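You operate a simulated robot arm through the tools that you are given. There is no shell and no other tool.

You run a simulated robot arm. Do the job below in one go: nothing can be reset, and whatever is moved stays where it is left.

JOB
Wipe the dust off the drop screen, then hold-test the blue cartridge.
Fine: yellow wipe back after; cartridge in the nest, clamp locked, leave the set dial at 0.5 bar, hold with 0.0 bar drop, vent, free the clamp; it stays in the nest. Set down upright: blue cartridge. What is to be rubbed or washed off counts as gone when no trace of it is left.

The check looks at the end state, three seconds after you hand in, the way a careful person would. Anything else that was tipped, shoved, dropped, spilled or broken makes it a failure.

ROBOT AND FRAMES
A 6-joint arm with a two-finger parallel gripper, fixed in place. Base frame: the origin is on the floor under the middle of its stand, x ahead of it, y to its left, z up; the work surface is at about z = 78. Lengths are in cm, angles in rad, forces in N, time in s.
With the tool pointing down near the work surface it reaches from about 26 to 66 cm from the base axis. Its first joint turns from -2.897 to 2.897 rad. Payload 1.57 kg.
The TCP is the grasp point between the finger pads, 3 cm short of the fingertips. In the tool frame z runs along the fingers and y along their closing line. Largest opening 11 cm; finger width 2.4, thickness 1.2; the body of the gripper, 4.8 by 11.2 cm, starts 7.8 cm behind the TCP.
Orientation is that of the tool frame in the base frame, as a unit quaternion [x, y, z, w]. With the fingers straight down and closing along the base's y, the tool's x points along the base's -x, its y along +y and its z along -z.

CONTROLS
- The arm moves only by the tool servo_tool. Its argument "rows" is a list that holds one entry, the list of rows, each a list of 7 numbers: the opening, from 0 (shut) to 1 (fully open), then the shift along the base's x, y, z in cm, then the turn, a rotation vector about the base's x, y, z in rad. In form: [[[claw, tx, ty, tz, rx, ry, rz], ...]]. A call has 1 to 20 rows; each row is the pose to reach, as a shift and turn from the pose commanded when the call began. Rows are played at 5 a second. More than 5 cm and 0.15 rad between two rows, or a gripper value outside its range, and nothing of the call is played. Where a pose cannot be reached the arm comes as near as it can. A force on the tool above 90 N (or 10 N above the force at the start of the call, whichever is more), or a blocked arm, ends the call early, and 0.2 s more pass. The fingers move at their own pace (about 10.8 cm/s each) and stop on an object; they squeeze with about 29 N. The grip force told is the motor's: it shows also when the fingers shut on nothing. Time passes only in rows, and 0.2 s behind the last, so rows that repeat a pose let the fingers close. The reply holds the time, the measured pose of the TCP, the force on the tool along the base axes, the opening and the grip force, in the units named above and with some noise, with the torque about the TCP (base axes, N m) and any sound that the robot's microphone picked up.
- Cameras (640 x 400 px; columns grow to the right, rows downward): "scene" is fixed at [5.05, -65.31, 153.04]; the picture's right is [0.71, -0.70, 0.00], its down [-0.59, -0.60, -0.55] and it looks along [0.38, 0.39, -0.84] (base axes); focal length 297 px, centre (320, 200). "wrist" rides on the gripper at [7, 1.6, -14.1] in the tool frame; the picture's right is [-0.23, 0.97, 0.00], its down [-0.86, -0.20, -0.48] and it looks along [-0.47, -0.11, 0.88] (tool axes); focal length 222 px, centre (320, 200). There is no depth. A picture from a camera that has moved, and an enlarged one, comes with that camera's place and axes in the base frame and with its lens.
- capture(camera): a new picture of that camera. The clock stands still meanwhile.
- lift_body(by): moves the trunk up (or, below 0, down) by that many cm; the arm rides with it, the base frame stays. It gives what a move gives, with no picture.
- inspect(camera, box): a new picture of the part [left, top, right, bottom] of that camera's present view, enlarged. The clock stands still meanwhile.
- close_job(): hands the job in; it is judged then, once.

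Places have to be worked out from the pictures, the camera data and where the tool is seen. Open the gripper and draw the arm clear of the work before you hand the job in, unless the task says otherwise.

The tools are called after "Call:" as name(argument=value, ...) on one line, values as JSON. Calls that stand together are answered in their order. servo_tool: Moves the arm, as the interface text tells. Its arguments: {"type":"object","properties":{"rows":{"type":"array"}},"required":["rows"]} The other tools are called the same way: lift_body (by) moves the trunk up or down; capture (camera) takes a picture; inspect (camera, box) takes an enlarged picture of a part of a camera's view; close_job () hands the job in.

At the start:

```text
time_s: 0.0
tcp_pos: [33.65, -24.88, 110.64]
ee_rot: [0.0, 1.0, -0.001, 0.0]
ft_force: [-0.3, -0.5, 0.4]
torque: [-0.03, 0.01, 0.0]
opening: 11.01
grip_force: 0.0
trunk travel left (down, up): [-22.5, 36.5]
```

scene: 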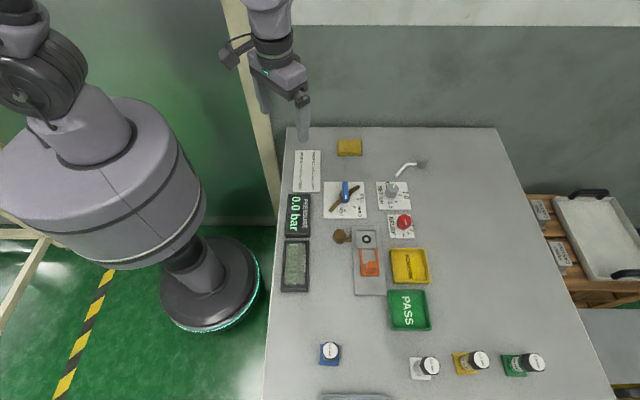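
wrist: 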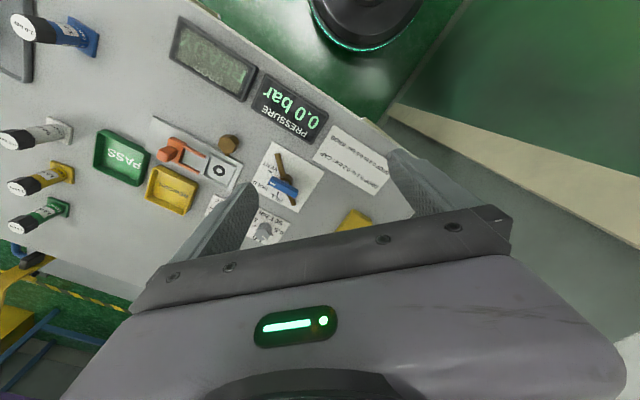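

I'll look closer at the bench before moving: the card, screens, valves, nest and cartridges.

Call:
inspect(camera="scene", box=[270, 120, 450, 232])

Call:
inspect(camera="scene", box=[270, 220, 450, 332])

Call:
inspect(camera="scene", box=[300, 320, 560, 400])

Call:
inspect(camera="scene", box=[285, 140, 335, 200])

```text
3.56 times, centred on (360, 176) of scene
camera zoom: at [5.05, -65.31, 153.04], right [0.71, -0.7, 0.0], down [-0.59, -0.6, -0.55], along [0.38, 0.39, -0.84], focal length 1057 px, centre (178, 285)
```

zoom: 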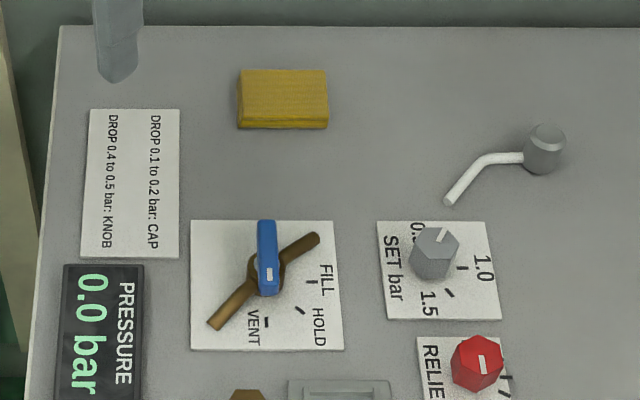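

```text
3.56 times, centred on (360, 276) of scene
camera zoom: at [5.05, -65.31, 153.04], right [0.71, -0.7, 0.0], down [-0.59, -0.6, -0.55], along [0.38, 0.39, -0.84], focal length 1057 px, centre (178, -70)
```

zoom: 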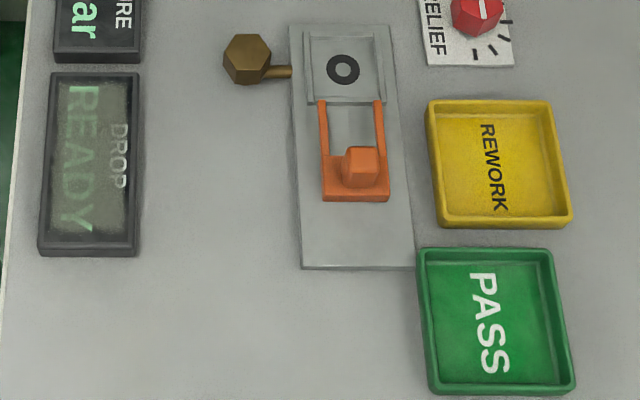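

```text
2.46 times, centred on (430, 360) of scene
camera zoom: at [5.05, -65.31, 153.04], right [0.71, -0.7, 0.0], down [-0.59, -0.6, -0.55], along [0.38, 0.39, -0.84], focal length 732 px, centre (49, -194)
```

zoom: 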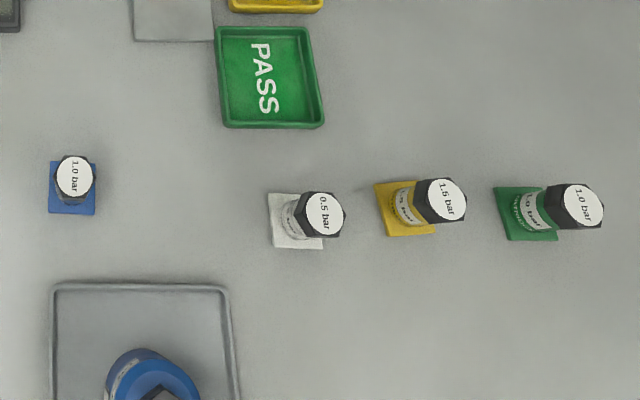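

```text
6.67 times, centred on (310, 170) of scene
camera zoom: at [5.05, -65.31, 153.04], right [0.71, -0.7, 0.0], down [-0.59, -0.6, -0.55], along [0.38, 0.39, -0.84], focal length 1981 px, centre (387, 400)
```

zoom: 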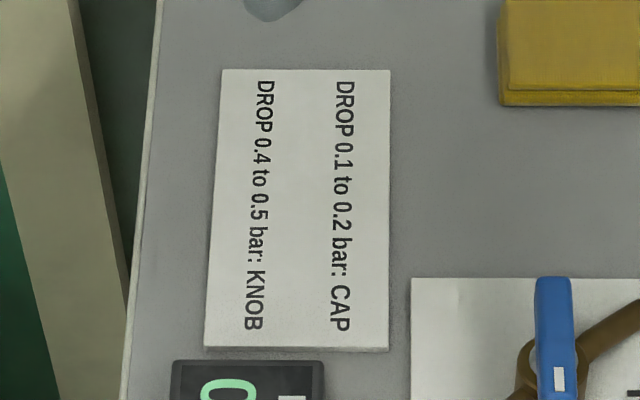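

The card lists fixes by drop size (cap or knob). I'll zoom in on the dials, valve, nest, cartridge and tray to read their states.

Call:
inspect(camera="scene", box=[372, 175, 422, 243])

Call:
inspect(camera="scene", box=[320, 175, 375, 225])

Call:
inspect(camera="scene", box=[328, 222, 392, 300])

Call:
inspect(camera="scene", box=[310, 335, 400, 400])

Call:
inspect(camera="scene", box=[278, 185, 318, 300])

Call:
inspect(camera="wrist", box=[0, 0, 400, 280])

```text
5.88 times, centred on (397, 209) of scene
camera zoom: at [5.05, -65.31, 153.04], right [0.71, -0.7, 0.0], down [-0.59, -0.6, -0.55], along [0.38, 0.39, -0.84], focal length 1748 px, centre (-133, 147)
```

zoom: 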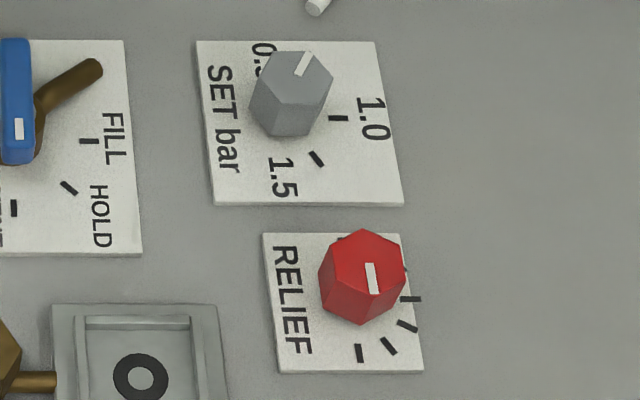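

```text
8.00 times, centred on (348, 200) of scene
camera zoom: at [5.05, -65.31, 153.04], right [0.71, -0.7, 0.0], down [-0.59, -0.6, -0.55], along [0.38, 0.39, -0.84], focal length 2377 px, centre (100, 200)
```

zoom: 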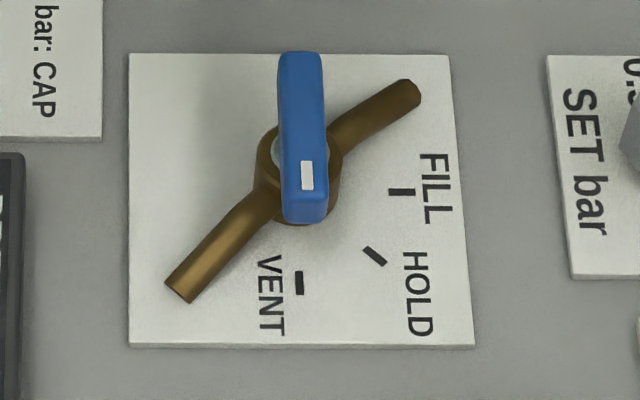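

```text
5.13 times, centred on (360, 261) of scene
camera zoom: at [5.05, -65.31, 153.04], right [0.71, -0.7, 0.0], down [-0.59, -0.6, -0.55], along [0.38, 0.39, -0.84], focal length 1524 px, centre (115, -113)
```

zoom: 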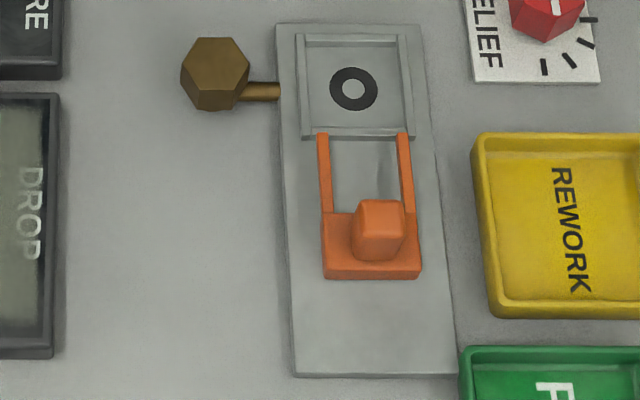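

```text
6.15 times, centred on (355, 368) of scene
camera zoom: at [5.05, -65.31, 153.04], right [0.71, -0.7, 0.0], down [-0.59, -0.6, -0.55], along [0.38, 0.39, -0.84], focal length 1829 px, centre (105, -831)
```

zoom: 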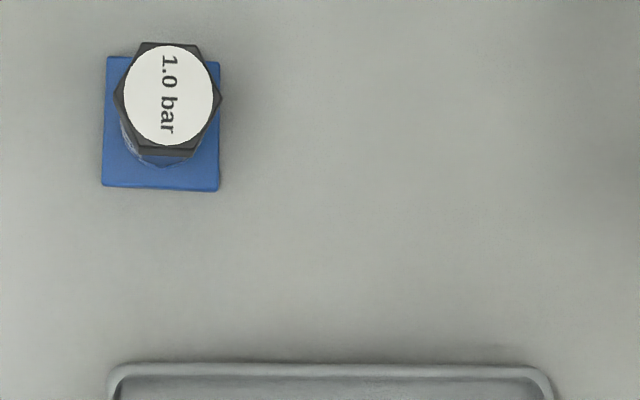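

```text
3.48 times, centred on (298, 242) of scene
camera zoom: at [5.05, -65.31, 153.04], right [0.71, -0.7, 0.0], down [-0.59, -0.6, -0.55], along [0.38, 0.39, -0.84], focal length 1034 px, centre (396, 52)
```

zoom: 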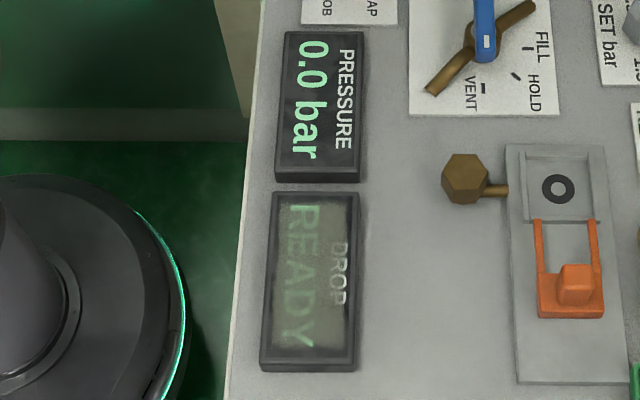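

```text
1.43 times, centred on (200, 140) of wrist
camera zoom: at [26.67, -23.26, 124.63], right [0.23, 0.97, 0.0], down [0.86, -0.2, 0.48], along [0.47, -0.11, -0.88], focal length 317 px, centre (491, 286)
```

zoom: 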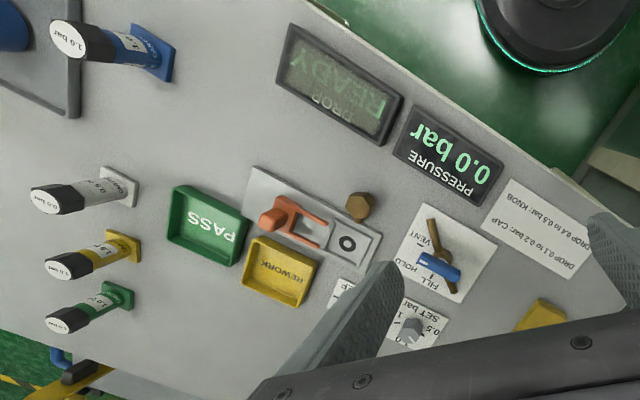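

The cartridge with the blue body stands on the blue pad, and there is something blue in the grey tray behind it. I'll move the arm over the bench at a safe height to get closer wrist views.

Call:
servo_tool(rows=[[[1, -1, -4, 0, 0, 0, 0], [1, -2, -8, 0, 0, 0, 0], [1, -3, -12, 0, 0, 0, 0], [1, -4, -16, 0, 0, 0, 0], [1, -5, -20, 0, 0, 0, 0], [1, -5, -20, 0, 0, 0, 0]]])

Call:
capture(camera="wrist")

Call:
inspect(camera="wrist", box=[0, 0, 200, 125])

Call:
inspect(camera="wrist", box=[180, 100, 420, 250])

```text
time_s: 1.4
tcp_pos: [28.61, -45.08, 110.66]
ee_rot: [0.0, 1.0, 0.0, 0.001]
ft_force: [0.5, -0.4, 0.9]
torque: [-0.04, 0.01, 0.01]
opening: 10.99
grip_force: 0.1
trunk travel left (down, up): [-22.5, 36.5]
```

```text
taken
camera wrist: at [21.8, -43.41, 124.63], right [0.23, 0.97, 0.0], down [0.86, -0.2, 0.48], along [0.47, -0.11, -0.88], focal length 222 px, centre (320, 200)
```

wrist: 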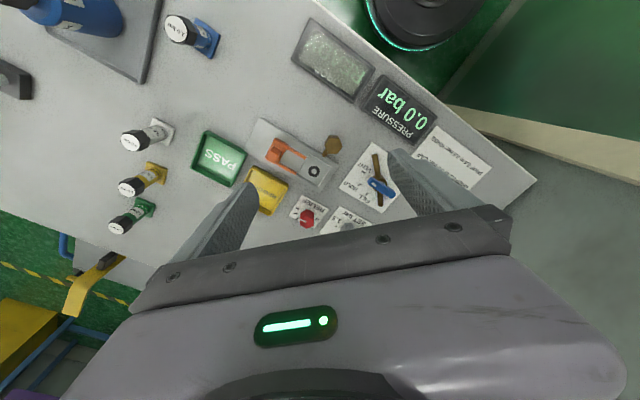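

```text
3.20 times, centred on (100, 62) of wrist
camera zoom: at [21.8, -43.41, 124.63], right [0.23, 0.97, 0.0], down [0.86, -0.2, 0.48], along [0.47, -0.11, -0.88], focal length 711 px, centre (1024, 640)
```

zoom: 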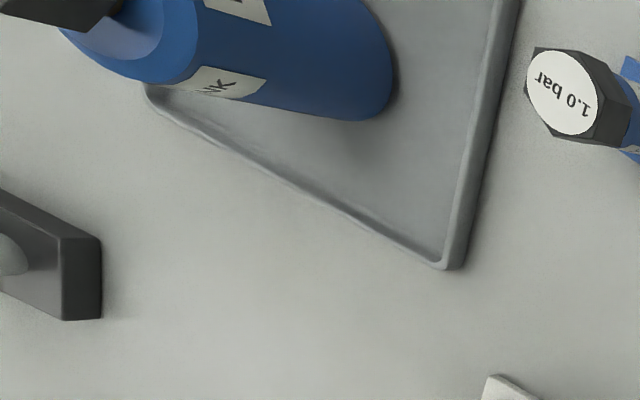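

```text
2.67 times, centred on (300, 175) of wrist
camera zoom: at [21.8, -43.41, 124.63], right [0.23, 0.97, 0.0], down [0.86, -0.2, 0.48], along [0.47, -0.11, -0.88], focal length 592 px, centre (373, 267)
```

zoom: 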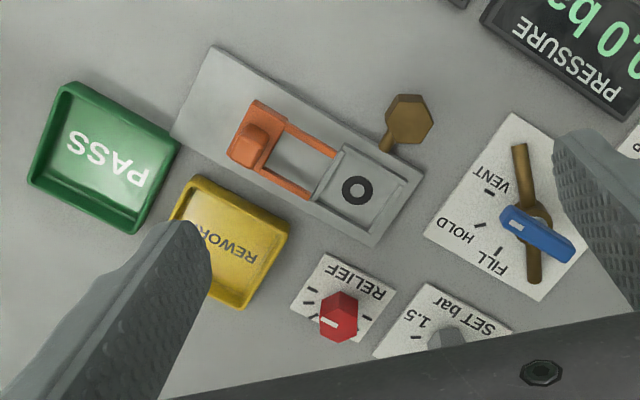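

The tray object is a bottle ("…NK"), not a cartridge. The valve lever (blue bar with a white mark) points to VENT, and the set dial seems to point at 0.5. Next I go over the yellow wipe (about [59, -24]) with the fingers turned to close along the bench diagonal.

Call:
servo_tool(rows=[[[1, 2.8, 2.1, -0.8, 0, 0, -0.0785], [1, 5.6, 4.2, -1.6, 0, 0, -0.157], [1, 8.4, 6.3, -2.4, 0, 0, -0.2355], [1, 11.2, 8.4, -3.2, 0, 0, -0.314], [1, 14, 10.5, -4, 0, 0, -0.3925], [1, 16.8, 12.6, -4.8, 0, 0, -0.471], [1, 19.6, 14.7, -5.6, 0, 0, -0.5495], [1, 22.4, 16.8, -6.4, 0, 0, -0.628], [1, 25.2, 18.9, -7.2, 0, 0, -0.7065], [1, 28, 21, -8, 0, 0, -0.785], [1, 28, 21, -8, 0, 0, -0.785]]])

Call:
capture(camera="wrist")

Call:
capture(camera="scene")

```text
time_s: 3.8
tcp_pos: [56.48, -23.91, 102.65]
ee_rot: [0.383, 0.924, 0.0, 0.0]
ft_force: [-0.7, -0.1, -0.6]
torque: [-0.04, 0.02, -0.03]
opening: 11.01
grip_force: 0.1
trunk travel left (down, up): [-22.5, 36.5]
```

```text
taken
camera wrist: at [52.62, -17.78, 116.55], right [0.85, 0.53, 0.0], down [0.46, -0.75, 0.48], along [0.25, -0.41, -0.88], focal length 222 px, centre (320, 200)
```

wrist: 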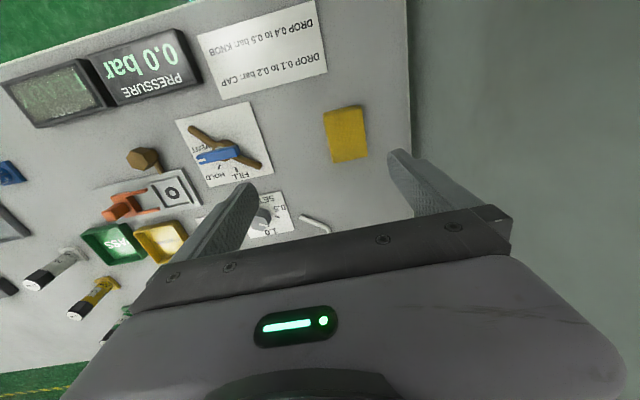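

```text
taken
```

scene: 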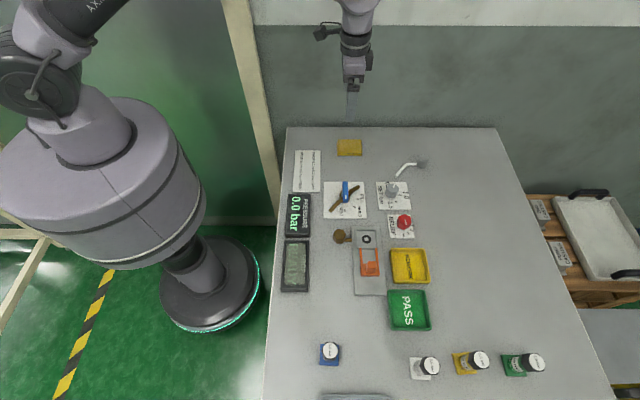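

The wrist view puts the wipe at about [60.2, -22.3], about 6 × 8.5 cm, aligned with the gripper. I'll move above it at a lower height and check.

Call:
servo_tool(rows=[[[1, 1.2, 0.5, -3.6, 0, 0, 0], [1, 2.4, 1, -7.2, 0, 0, 0], [1, 3.6, 1.5, -10.6, 0, 0, 0], [1, 3.6, 1.5, -10.6, 0, 0, 0]]])

Call:
capture(camera="wrist")

Call:
inspect(camera="scene", box=[290, 60, 450, 180])

```text
time_s: 4.8
tcp_pos: [60.4, -22.44, 92.11]
ee_rot: [0.383, 0.924, -0.001, -0.001]
ft_force: [0.0, -0.4, -0.2]
torque: [0.0, -0.01, 0.01]
opening: 10.98
grip_force: 0.0
trunk travel left (down, up): [-22.5, 36.5]
```

```text
taken
camera wrist: at [56.53, -16.26, 106.06], right [0.85, 0.53, 0.0], down [0.46, -0.75, 0.48], along [0.25, -0.41, -0.88], focal length 222 px, centre (320, 200)
```

wrist: 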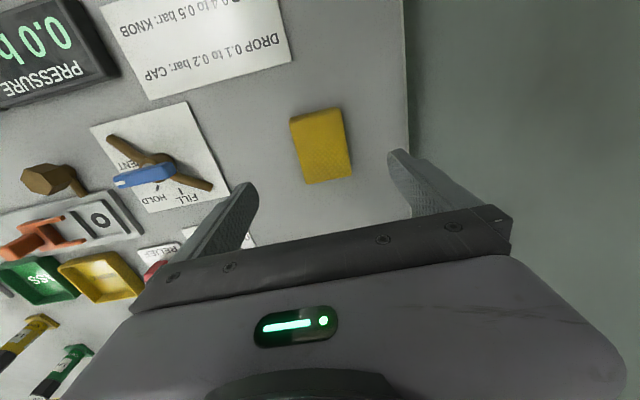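

```text
3.33 times, centred on (370, 120) of scene
camera zoom: at [5.05, -65.31, 153.04], right [0.71, -0.7, 0.0], down [-0.59, -0.6, -0.55], along [0.38, 0.39, -0.84], focal length 990 px, centre (153, 467)
```

zoom: 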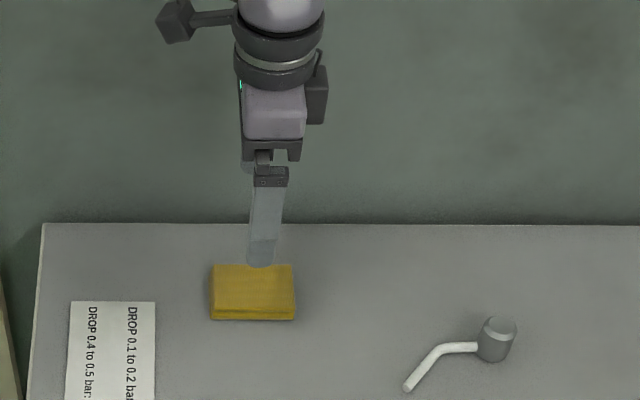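

The wipe is centred under the tool ([60.24, -22.2]) with clearance on both fingers. I descend so the fingertips stop about 1 cm above the bench, then close.

Call:
servo_tool(rows=[[[1, -0.05, 0.08, -3.5, 0, 0, 0], [1, -0.1, 0.16, -7, 0, 0, 0], [1, -0.15, 0.25, -10, 0, 0, 0], [1, -0.15, 0.25, -10, 0, 0, 0]]])

Call:
capture(camera="wrist")

Call:
inspect(camera="scene", box=[310, 100, 390, 160])

```text
time_s: 5.8
tcp_pos: [60.04, -22.2, 82.05]
ee_rot: [0.382, 0.924, 0.0, 0.0]
ft_force: [-0.1, -0.1, -0.1]
torque: [0.04, 0.02, 0.0]
opening: 10.99
grip_force: 0.2
trunk travel left (down, up): [-22.5, 36.5]
```

```text
taken
camera wrist: at [56.23, -15.97, 96.02], right [0.85, 0.53, 0.0], down [0.46, -0.75, 0.48], along [0.25, -0.41, -0.88], focal length 222 px, centre (320, 200)
```

wrist: 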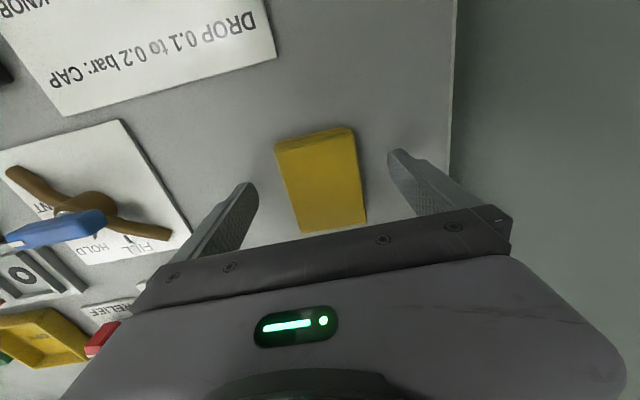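

```text
6.67 times, centred on (350, 130) of scene
camera zoom: at [5.05, -65.31, 153.04], right [0.71, -0.7, 0.0], down [-0.59, -0.6, -0.55], along [0.38, 0.39, -0.84], focal length 1981 px, centre (120, 667)
```

zoom: 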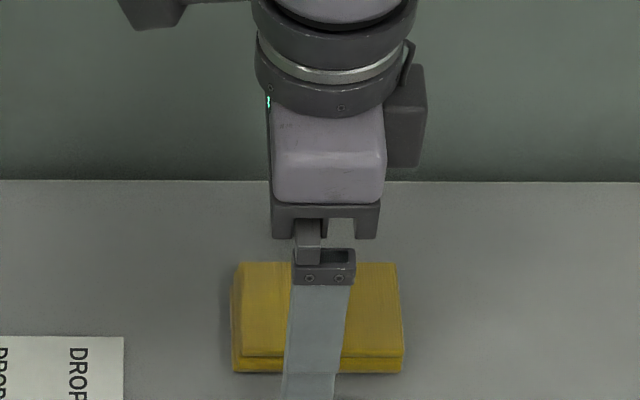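

The wipe is well between the fingers and nothing is touching. I close on it.

Call:
servo_tool(rows=[[[0, 0, 0, 0, 0, 0, 0], [0, 0, 0, 0, 0, 0, 0], [0, 0, 0, 0, 0, 0, 0], [0, 0, 0, 0, 0, 0, 0]]])

Call:
capture(camera="wrist")

```text
time_s: 6.8
tcp_pos: [60.02, -22.08, 82.1]
ee_rot: [0.383, 0.924, 0.0, 0.0]
ft_force: [-0.1, -0.4, 1.6]
torque: [-0.13, -0.04, 0.0]
opening: 6.07
grip_force: 29.4
trunk travel left (down, up): [-22.5, 36.5]
```

```text
taken
camera wrist: at [56.23, -15.98, 96.05], right [0.85, 0.53, 0.0], down [0.46, -0.75, 0.48], along [0.25, -0.41, -0.88], focal length 222 px, centre (320, 200)
```

wrist: 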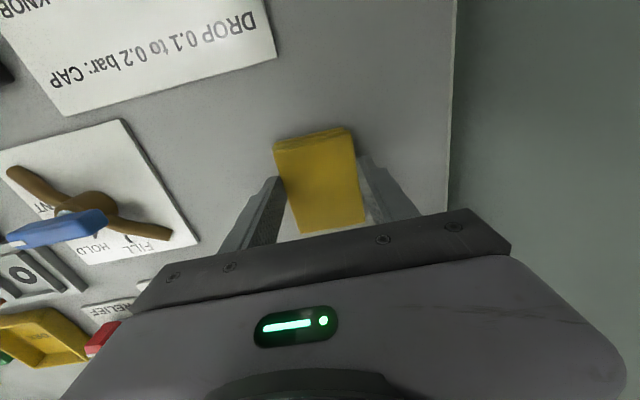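

Wipe is held (6.07 cm, 29 N). I lift and travel toward the drop screen with the same heading.

Call:
servo_tool(rows=[[[0, 0, 0, 4, 0, 0, 0], [0, 0, 0, 8.5, 0, 0, 0], [0, 0, 0, 13, 0, 0, 0], [0, -2, -1.2, 16, 0, 0, 0], [0, -6, -3.5, 16, 0, 0, 0], [0, -10, -5.8, 16, 0, 0, 0], [0, -14, -8.1, 16, 0, 0, 0], [0, -18, -10.4, 16, 0, 0, 0], [0, -22, -12.8, 16, 0, 0, 0], [0, -26, -15.2, 16, 0, 0, 0], [0, -30, -17.6, 16, 0, 0, 0], [0, -33, -20, 16, 0, 0, 0], [0, -33, -20, 16, 0, 0, 0]]])

Call:
capture(camera="wrist")

Call:
capture(camera="scene")

```text
time_s: 9.6
tcp_pos: [27.09, -42.28, 98.03]
ee_rot: [0.382, 0.924, 0.0, 0.0]
ft_force: [-0.4, 0.2, 0.5]
torque: [-0.02, -0.02, -0.01]
opening: 6.07
grip_force: 29.0
trunk travel left (down, up): [-22.5, 36.5]
```

```text
taken
camera wrist: at [23.3, -36.15, 112.11], right [0.85, 0.53, 0.0], down [0.46, -0.75, 0.48], along [0.25, -0.41, -0.88], focal length 222 px, centre (320, 200)
```

wrist: 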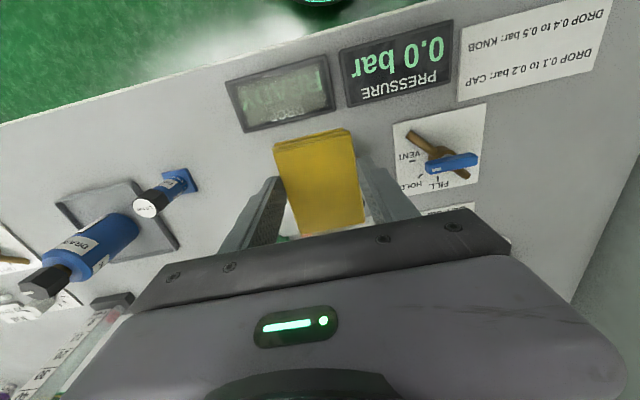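

```text
taken
```

scene: 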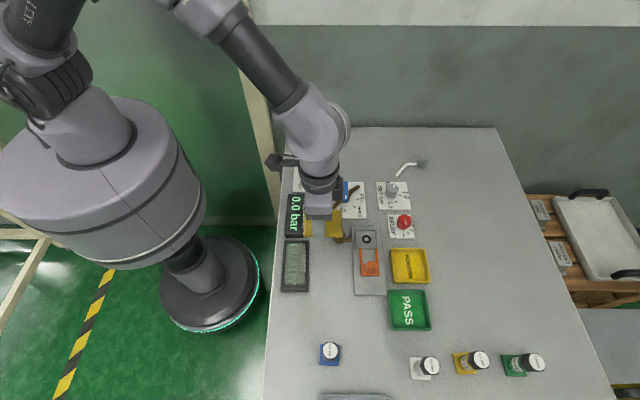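

The screen's centre is at about [20.1, -40.5], its long axis along the 45° diagonal, about 13.4 × 6.5 cm. I'll look closer at its bezel before pressing.

Call:
inspect(camera="wrist", box=[215, 30, 345, 140])

Call:
inspect(camera="scene", box=[275, 230, 325, 300])

```text
3.64 times, centred on (280, 85) of wrist
camera zoom: at [23.3, -36.15, 112.11], right [0.85, 0.53, 0.0], down [0.46, -0.75, 0.48], along [0.25, -0.41, -0.88], focal length 808 px, centre (466, 618)
```

zoom: 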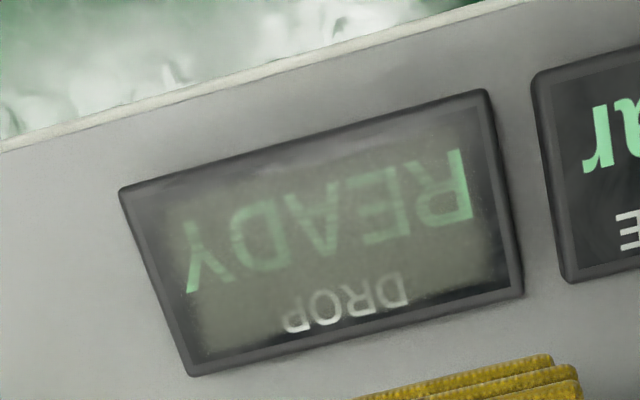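

```text
5.71 times, centred on (300, 265) of scene
camera zoom: at [5.05, -65.31, 153.04], right [0.71, -0.7, 0.0], down [-0.59, -0.6, -0.55], along [0.38, 0.39, -0.84], focal length 1698 px, centre (434, -171)
```

zoom: 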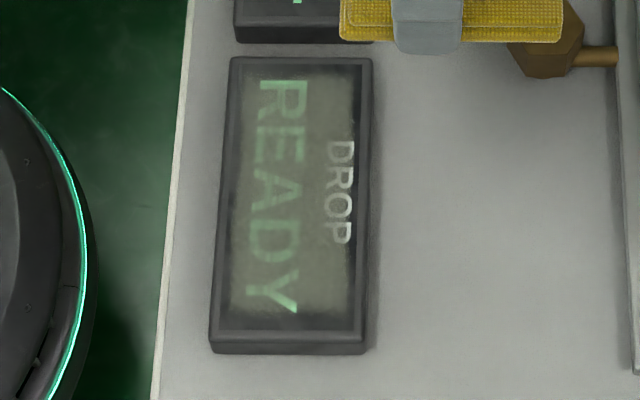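

The dust film lies inside a low bezel. I'll bring the wipe over the lower end of the screen, then come down in small steps watching the force.

Call:
servo_tool(rows=[[[0, -4.6, -0.25, 0, 0, 0, 0], [0, -9.2, -0.5, 0, 0, 0, 0], [0, -9.2, -0.5, -4, 0, 0, 0], [0, -9.2, -0.5, -8, 0, 0, 0], [0, -9.2, -0.5, -12, 0, 0, 0], [0, -9.2, -0.5, -13, 0, 0, 0], [0, -9.2, -0.5, -13, 0, 0, 0]]])

Call:
inspect(camera="scene", box=[255, 190, 355, 310])

Call:
capture(camera="wrist")

```text
time_s: 11.2
tcp_pos: [17.82, -42.66, 85.03]
ee_rot: [0.383, 0.924, 0.0, -0.001]
ft_force: [0.1, 0.4, -0.3]
torque: [0.02, -0.01, -0.02]
opening: 6.08
grip_force: 29.4
trunk travel left (down, up): [-22.5, 36.5]
```

```text
3.33 times, centred on (305, 250) of scene
camera zoom: at [5.05, -65.31, 153.04], right [0.71, -0.7, 0.0], down [-0.59, -0.6, -0.55], along [0.38, 0.39, -0.84], focal length 990 px, centre (370, 33)
```

zoom: 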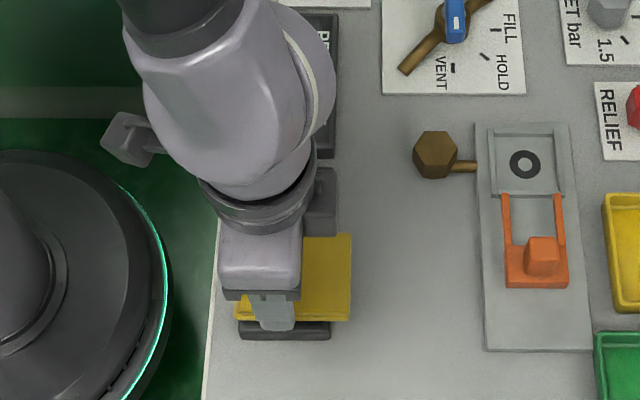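

```text
taken
camera wrist: at [14.07, -36.5, 99.06], right [0.85, 0.53, 0.0], down [0.46, -0.75, 0.48], along [0.25, -0.41, -0.88], focal length 222 px, centre (320, 200)
```

wrist: 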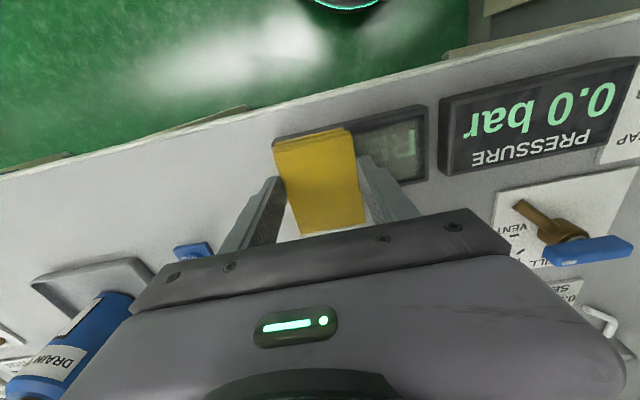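

The wipe is centred on the screen's width. Lowering step by step to feel contact.

Call:
servo_tool(rows=[[[0, 0, 0, -0.4, 0, 0, 0], [0, 0, 0, -0.8, 0, 0, 0], [0, 0, 0, -0.8, 0, 0, 0]]])

```text
time_s: 12.0
tcp_pos: [17.88, -42.72, 84.25]
ee_rot: [0.383, 0.924, -0.001, 0.001]
ft_force: [0.7, -0.1, 6.1]
torque: [-0.14, 0.09, 0.03]
opening: 6.05
grip_force: 28.8
trunk travel left (down, up): [-22.5, 36.5]
```

Contact at TCP z ≈ 84.25 with about 6 N. I press a touch more and wipe along the screen's length and back.

Call:
servo_tool(rows=[[[0, 0, 0, -0.1, 0, 0, 0], [0, -0.4, -0.4, -0.1, 0, 0, 0], [0, -0.8, -0.8, -0.1, 0, 0, 0], [0, -0.4, -0.4, -0.1, 0, 0, 0], [0, 0.2, 0.2, -0.1, 0, 0, 0], [0, 0.8, 0.8, -0.1, 0, 0, 0], [0, 1.4, 1.4, -0.1, 0, 0, 0], [0, 2, 2, -0.1, 0, 0, 0], [0, 2.6, 2.6, -0.1, 0, 0, 0], [0, 3.2, 3.2, -0.1, 0, 0, 0], [0, 3.8, 3.8, -0.1, 0, 0, 0], [0, 4.4, 4.4, -0.1, 0, 0, 0], [0, 4.7, 4.7, -0.1, 0, 0, 0], [0, 4.7, 4.7, -0.1, 0, 0, 0]]])

Call:
inspect(camera="scene", box=[255, 190, 355, 310])

Call:
capture(camera="wrist")

```text
time_s: 15.0
tcp_pos: [22.63, -38.01, 84.28]
ee_rot: [0.383, 0.924, 0.0, -0.001]
ft_force: [-3.3, -8.7, 16.4]
torque: [-0.35, 0.09, -0.02]
opening: 6.07
grip_force: 28.7
trunk travel left (down, up): [-22.5, 36.5]
```

```text
3.33 times, centred on (305, 250) of scene
camera zoom: at [5.05, -65.31, 153.04], right [0.71, -0.7, 0.0], down [-0.59, -0.6, -0.55], along [0.38, 0.39, -0.84], focal length 990 px, centre (370, 33)
```

zoom: 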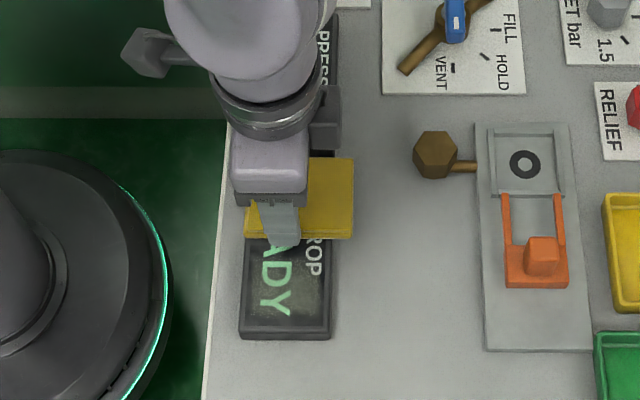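

```text
taken
camera wrist: at [18.78, -31.88, 98.17], right [0.85, 0.53, 0.0], down [0.46, -0.75, 0.48], along [0.25, -0.41, -0.88], focal length 222 px, centre (320, 200)
```

wrist: 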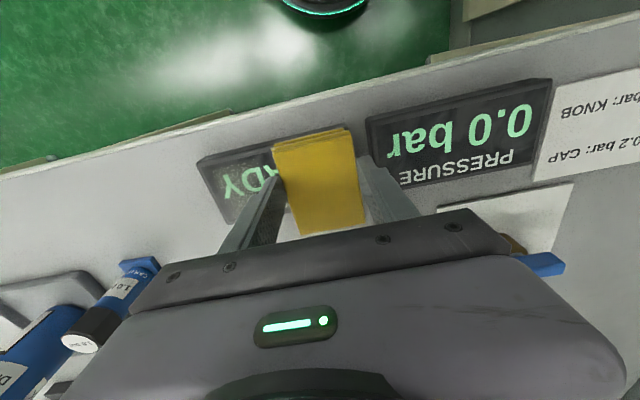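

The dust is coming off. I make another full stroke back and forth, offset slightly to each side to catch the edges.

Call:
servo_tool(rows=[[[0, 0.4, -0.4, 0, 0, 0, 0], [0, -0.3, -1.1, 0, 0, 0, 0], [0, -1, -1.8, 0, 0, 0, 0], [0, -1.7, -2.5, 0, 0, 0, 0], [0, -2.4, -3.2, 0, 0, 0, 0], [0, -3.1, -3.9, 0, 0, 0, 0], [0, -3.8, -4.6, 0, 0, 0, 0], [0, -4.5, -5.3, 0, 0, 0, 0], [0, -5.1, -5.9, 0, 0, 0, 0], [0, -5.5, -5.5, 0, 0, 0, 0], [0, -5.9, -5.1, 0, 0, 0, 0], [0, -5.2, -4.4, 0, 0, 0, 0], [0, -4.5, -3.7, 0, 0, 0, 0], [0, -3.8, -3, 0, 0, 0, 0], [0, -3.1, -2.3, 0, 0, 0, 0], [0, -2.4, -1.6, 0, 0, 0, 0], [0, -1.7, -0.9, 0, 0, 0, 0], [0, -1, -0.2, 0, 0, 0, 0], [0, -0.4, 0.4, 0, 0, 0, 0], [0, 0, 0, 0, 0, 0, 0]]])

Call:
servo_tool(rows=[[[0, 0, 0, 2, 0, 0, 0], [0, 0, 0, 6, 0, 0, 0], [0, 1, 1, 10, 0, 0, 0], [0, 4, 4, 13, 0, 0, 0], [0, 7, 7, 14, 0, 0, 0], [0, 7, 7, 14, 0, 0, 0]]])

Call:
inspect(camera="scene", box=[275, 230, 325, 300])

Call:
capture(camera="wrist")

```text
time_s: 19.2
tcp_pos: [22.39, -37.66, 84.07]
ee_rot: [0.383, 0.924, 0.002, -0.001]
ft_force: [-19.3, 7.3, 24.5]
torque: [0.06, 0.49, -0.09]
opening: 6.05
grip_force: 28.7
trunk travel left (down, up): [-22.5, 36.5]
```

```text
refused: row 4 steps farther than a row can; nothing moved
```

```text
5.71 times, centred on (300, 265) of scene
camera zoom: at [5.05, -65.31, 153.04], right [0.71, -0.7, 0.0], down [-0.59, -0.6, -0.55], along [0.38, 0.39, -0.84], focal length 1698 px, centre (434, -171)
```

zoom: 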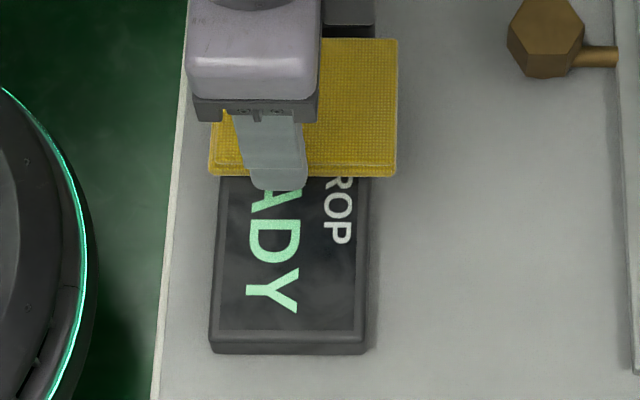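

```text
taken
camera wrist: at [18.68, -31.53, 98.11], right [0.85, 0.53, 0.0], down [0.46, -0.75, 0.48], along [0.25, -0.4, -0.88], focal length 222 px, centre (320, 200)
```

wrist: 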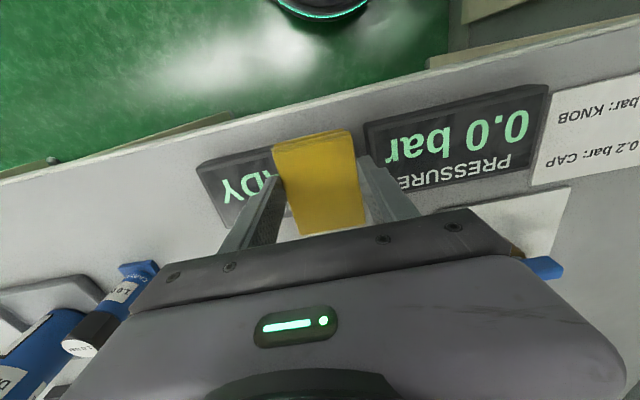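

The lift was refused for step size; I'll lift with smaller steps and look at the screen for any trace left.

Call:
servo_tool(rows=[[[0, 0, 0, 1, 0, 0, 0], [0, 0, 0, 4, 0, 0, 0], [0, 0, 0, 8, 0, 0, 0], [0, 2.5, 2.5, 11, 0, 0, 0], [0, 5, 5, 14, 0, 0, 0], [0, 8, 8, 14, 0, 0, 0], [0, 11, 8, 14, 0, 0, 0], [0, 11, 8, 14, 0, 0, 0]]])

Call:
inspect(camera="scene", box=[275, 230, 325, 300])

Call:
inspect(camera="scene", box=[280, 180, 320, 240])

Call:
capture(camera="wrist")

```text
time_s: 21.0
tcp_pos: [33.69, -29.96, 98.22]
ee_rot: [0.383, 0.924, 0.001, -0.001]
ft_force: [-0.4, -0.7, -0.5]
torque: [-0.01, -0.01, 0.03]
opening: 6.05
grip_force: 29.2
trunk travel left (down, up): [-22.5, 36.5]
```

```text
5.71 times, centred on (300, 265) of scene
camera zoom: at [5.05, -65.31, 153.04], right [0.71, -0.7, 0.0], down [-0.59, -0.6, -0.55], along [0.38, 0.39, -0.84], focal length 1698 px, centre (434, -171)
```

zoom: 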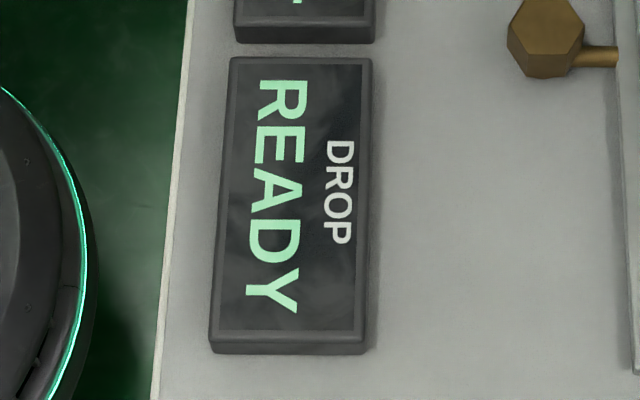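

```text
6.67 times, centred on (300, 210) of scene
camera zoom: at [5.05, -65.31, 153.04], right [0.71, -0.7, 0.0], down [-0.59, -0.6, -0.55], along [0.38, 0.39, -0.84], focal length 1981 px, centre (453, 133)
```

zoom: 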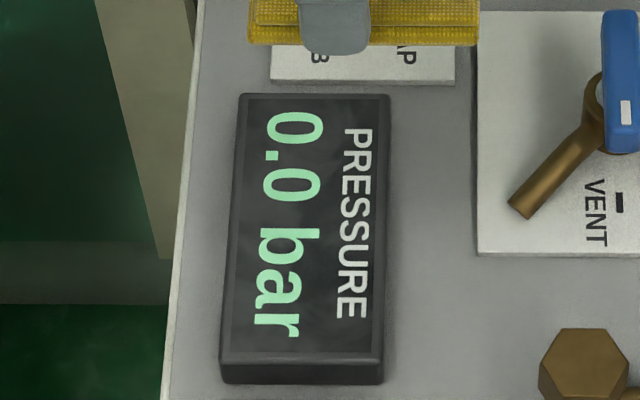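

```text
taken
camera wrist: at [29.92, -23.83, 112.1], right [0.85, 0.53, 0.0], down [0.46, -0.75, 0.48], along [0.25, -0.41, -0.88], focal length 222 px, centre (320, 200)
```

wrist: 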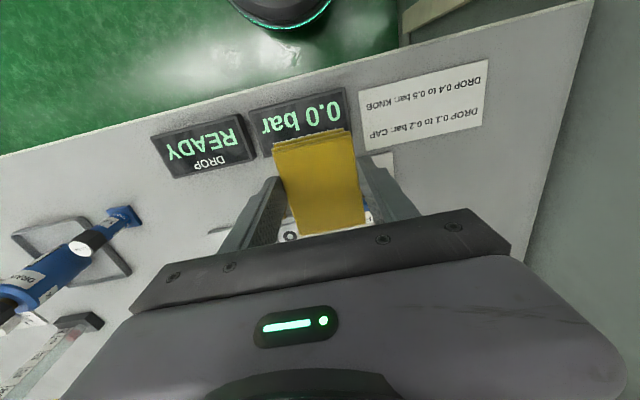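

The screen looks clean now, with faint mottling similar to the pressure screen. I'll zoom in on both with the wrist camera to compare.

Call:
inspect(camera="wrist", box=[140, 80, 360, 190])

Call:
inspect(camera="scene", box=[282, 238, 312, 295])

Call:
inspect(camera="scene", box=[282, 188, 312, 245])

```text
2.91 times, centred on (250, 135) of wrist
camera zoom: at [29.92, -23.83, 112.1], right [0.85, 0.53, 0.0], down [0.46, -0.75, 0.48], along [0.25, -0.41, -0.88], focal length 646 px, centre (524, 389)
```

zoom: 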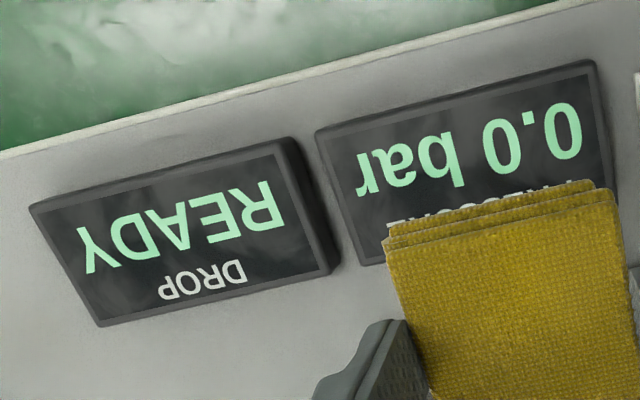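

```text
7.02 times, centred on (297, 266) of scene
camera zoom: at [5.05, -65.31, 153.04], right [0.71, -0.7, 0.0], down [-0.59, -0.6, -0.55], along [0.38, 0.39, -0.84], focal length 2085 px, centre (481, -267)
```

zoom: 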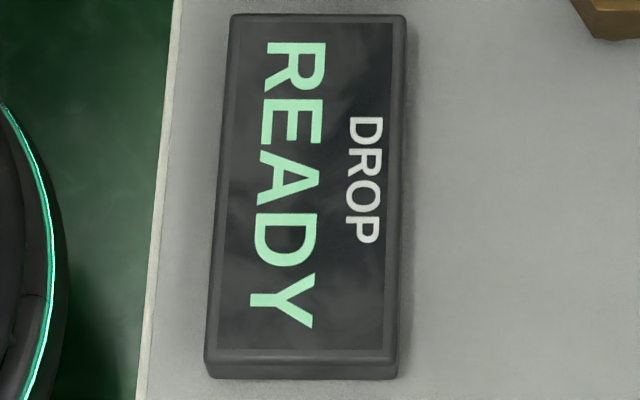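

```text
7.02 times, centred on (297, 216) of scene
camera zoom: at [5.05, -65.31, 153.04], right [0.71, -0.7, 0.0], down [-0.59, -0.6, -0.55], along [0.38, 0.39, -0.84], focal length 2085 px, centre (481, 84)
```

zoom: 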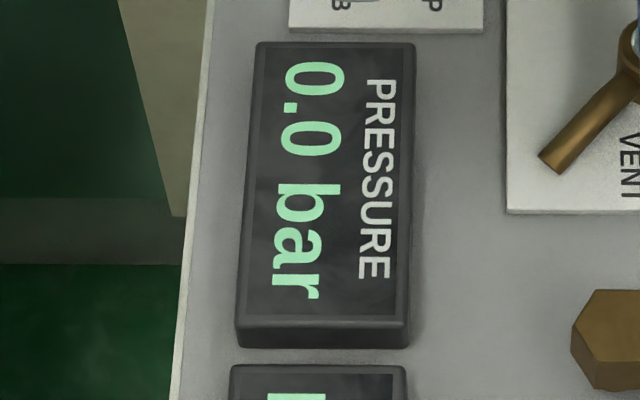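

It appears clean (the mottling differs between views, like reflections), but since no trace may remain, I'll make one more full pass to be sure.

Call:
servo_tool(rows=[[[0, -3, 0, 0, 0, 0, 0], [0, -6, -3, 0, 0, 0, 0], [0, -8.5, -5.5, -3, 0, 0, 0], [0, -11, -8, -6, 0, 0, 0], [0, -11, -8, -10, 0, 0, 0], [0, -11, -8, -13, 0, 0, 0], [0, -11, -8, -14, 0, 0, 0], [0, -11.6, -8.6, -14.05, 0, 0, 0], [0, -12.2, -9.2, -14.05, 0, 0, 0], [0, -12.8, -9.8, -14.05, 0, 0, 0], [0, -13.4, -10.4, -14.05, 0, 0, 0], [0, -14, -11, -14.05, 0, 0, 0], [0, -14.6, -11.6, -14.05, 0, 0, 0], [0, -15.2, -12.2, -14.05, 0, 0, 0], [0, -15.8, -12.8, -14.05, 0, 0, 0], [0, -16.2, -13.2, -14.05, 0, 0, 0], [0, -15.9, -13.5, -14.05, 0, 0, 0]]])

Call:
servo_tool(rows=[[[0, 0.6, 0.6, 0, 0, 0, 0], [0, 1.2, 1.2, 0, 0, 0, 0], [0, 1.8, 1.8, 0, 0, 0, 0], [0, 2.4, 2.4, 0, 0, 0, 0], [0, 3, 3, 0, 0, 0, 0], [0, 3.6, 3.6, 0, 0, 0, 0], [0, 4.2, 4.2, 0, 0, 0, 0], [0, 4.8, 4.8, 0, 0, 0, 0], [0, 4.4, 5.2, 0, 0, 0, 0], [0, 3.8, 4.6, 0, 0, 0, 0], [0, 3.2, 4, 0, 0, 0, 0], [0, 2.6, 3.4, 0, 0, 0, 0], [0, 2, 2.8, 0, 0, 0, 0], [0, 1.4, 2.2, 0, 0, 0, 0], [0, 0.8, 1.6, 0, 0, 0, 0], [0, 0.2, 1, 0, 0, 0, 0], [0, -0.3, 0.5, 0, 0, 0, 0], [0, 0, 0.2, 0, 0, 0, 0], [0, 0.6, 0.8, 0, 0, 0, 0], [0, 0.6, 0.8, 1, 0, 0, 0]]])

```text
time_s: 24.6
tcp_pos: [17.79, -43.42, 84.1]
ee_rot: [0.383, 0.924, 0.0, 0.0]
ft_force: [-1.9, 0.5, 2.8]
torque: [0.03, 0.09, -0.03]
opening: 6.06
grip_force: 28.8
trunk travel left (down, up): [-22.5, 36.5]
```

```text
time_s: 28.8
tcp_pos: [18.25, -42.65, 85.04]
ee_rot: [0.383, 0.924, 0.0, 0.0]
ft_force: [0.7, -0.7, -0.2]
torque: [-0.01, -0.03, -0.01]
opening: 6.07
grip_force: 29.2
trunk travel left (down, up): [-22.5, 36.5]
```

Second set of strokes done. I lift, check the screen, and carry the wipe back over its original spot.

Call:
servo_tool(rows=[[[0, 0, 0, 4.3, 0, 0, 0], [0, 0, 0, 8.6, 0, 0, 0], [0, 0, 0, 12.95, 0, 0, 0], [0, 4.18, 2.05, 12.95, 0, 0, 0], [0, 8.36, 4.1, 12.95, 0, 0, 0], [0, 12.54, 6.15, 12.95, 0, 0, 0], [0, 16.72, 8.2, 12.95, 0, 0, 0], [0, 20.9, 10.25, 12.95, 0, 0, 0], [0, 25.08, 12.3, 12.95, 0, 0, 0], [0, 29.26, 14.35, 12.95, 0, 0, 0], [0, 33.44, 16.4, 12.95, 0, 0, 0], [0, 37.62, 18.45, 12.95, 0, 0, 0], [0, 41.8, 20.5, 12.95, 0, 0, 0], [0, 41.8, 20.5, 8.5, 0, 0, 0], [0, 41.8, 20.5, 4, 0, 0, 0], [0, 41.8, 20.5, 4, 0, 0, 0]]])

Call:
inspect(camera="scene", box=[275, 180, 335, 300])

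Call:
capture(camera="wrist")

Call:
inspect(camera="scene", box=[300, 90, 400, 170])

```text
time_s: 32.2
tcp_pos: [60.26, -22.14, 89.03]
ee_rot: [0.383, 0.924, 0.0, -0.001]
ft_force: [0.6, 0.3, -0.2]
torque: [-0.03, 0.04, -0.02]
opening: 6.05
grip_force: 29.1
trunk travel left (down, up): [-22.5, 36.5]
```

```text
3.33 times, centred on (305, 240) of scene
camera zoom: at [5.05, -65.31, 153.04], right [0.71, -0.7, 0.0], down [-0.59, -0.6, -0.55], along [0.38, 0.39, -0.84], focal length 990 px, centre (370, 67)
```

zoom: 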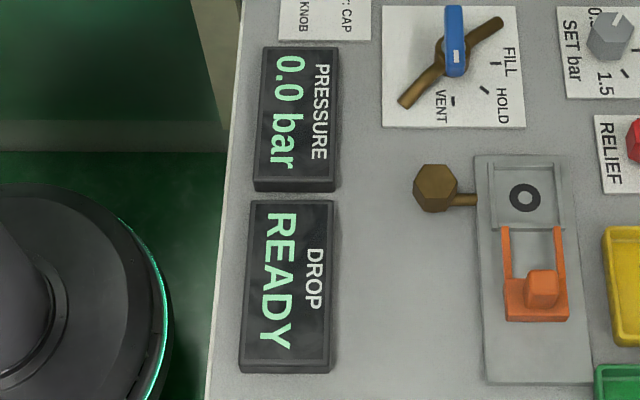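

```text
taken
camera wrist: at [56.49, -16.0, 102.98], right [0.85, 0.53, 0.0], down [0.46, -0.75, 0.48], along [0.25, -0.41, -0.88], focal length 222 px, centre (320, 200)
```

wrist: 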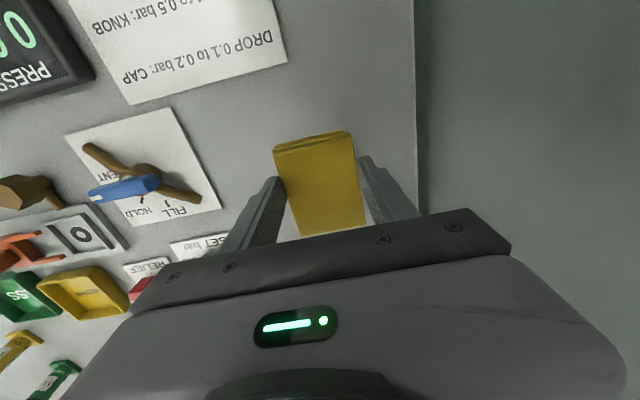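

```text
5.00 times, centred on (350, 130) of scene
camera zoom: at [5.05, -65.31, 153.04], right [0.71, -0.7, 0.0], down [-0.59, -0.6, -0.55], along [0.38, 0.39, -0.84], focal length 1486 px, centre (170, 550)
```

zoom: 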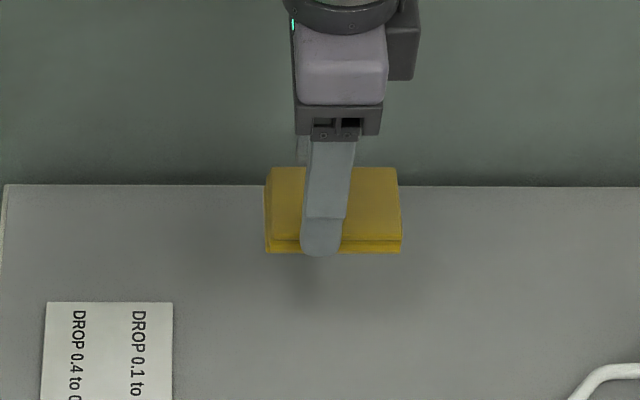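

The screen is clear and crisp. Lowering the wipe to its original place and releasing.

Call:
servo_tool(rows=[[[0, 0, 0, -3.5, 0, 0, 0], [0, 0, 0, -6, 0, 0, 0], [0, 0, 0, -6.95, 0, 0, 0], [0, 0, 0, -6.95, 0, 0, 0], [0.75, 0, 0, -6.95, 0, 0, 0], [0.95, 0, 0, -6.95, 0, 0, 0], [1, 0, 0, -6.95, 0, 0, 0], [1, 0, 0, -6.95, 0, 0, 0]]])

Call:
servo_tool(rows=[[[1, 0, 0, 4, 0, 0, 0], [1, 0, 0, 8.5, 0, 0, 0], [1, 0, 0, 13, 0, 0, 0], [1, 0, 0, 17.5, 0, 0, 0], [1, 0, 0, 17.5, 0, 0, 0]]])

Call:
capture(camera="scene")

Call:
capture(camera="wrist")

```text
time_s: 34.0
tcp_pos: [60.19, -22.05, 82.18]
ee_rot: [0.383, 0.924, 0.0, 0.0]
ft_force: [-0.7, -0.3, -0.4]
torque: [0.02, 0.03, -0.01]
opening: 10.99
grip_force: 0.0
trunk travel left (down, up): [-22.5, 36.5]
```

```text
time_s: 35.2
tcp_pos: [59.94, -22.16, 99.67]
ee_rot: [0.383, 0.924, -0.001, 0.001]
ft_force: [0.0, -0.3, -0.1]
torque: [-0.03, -0.01, 0.04]
opening: 11.0
grip_force: 0.0
trunk travel left (down, up): [-22.5, 36.5]
```

```text
taken
```

scene: 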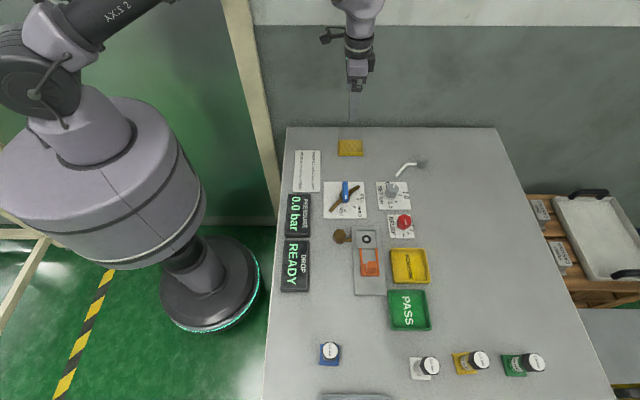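

```text
taken
camera wrist: at [56.22, -15.95, 113.6], right [0.85, 0.53, 0.0], down [0.46, -0.75, 0.48], along [0.25, -0.41, -0.88], focal length 222 px, centre (320, 200)
```

wrist: 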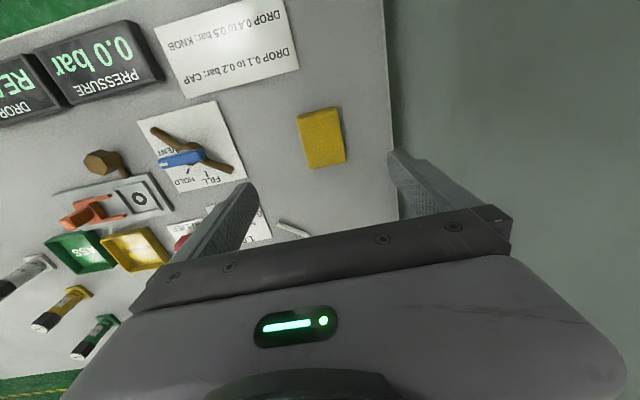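

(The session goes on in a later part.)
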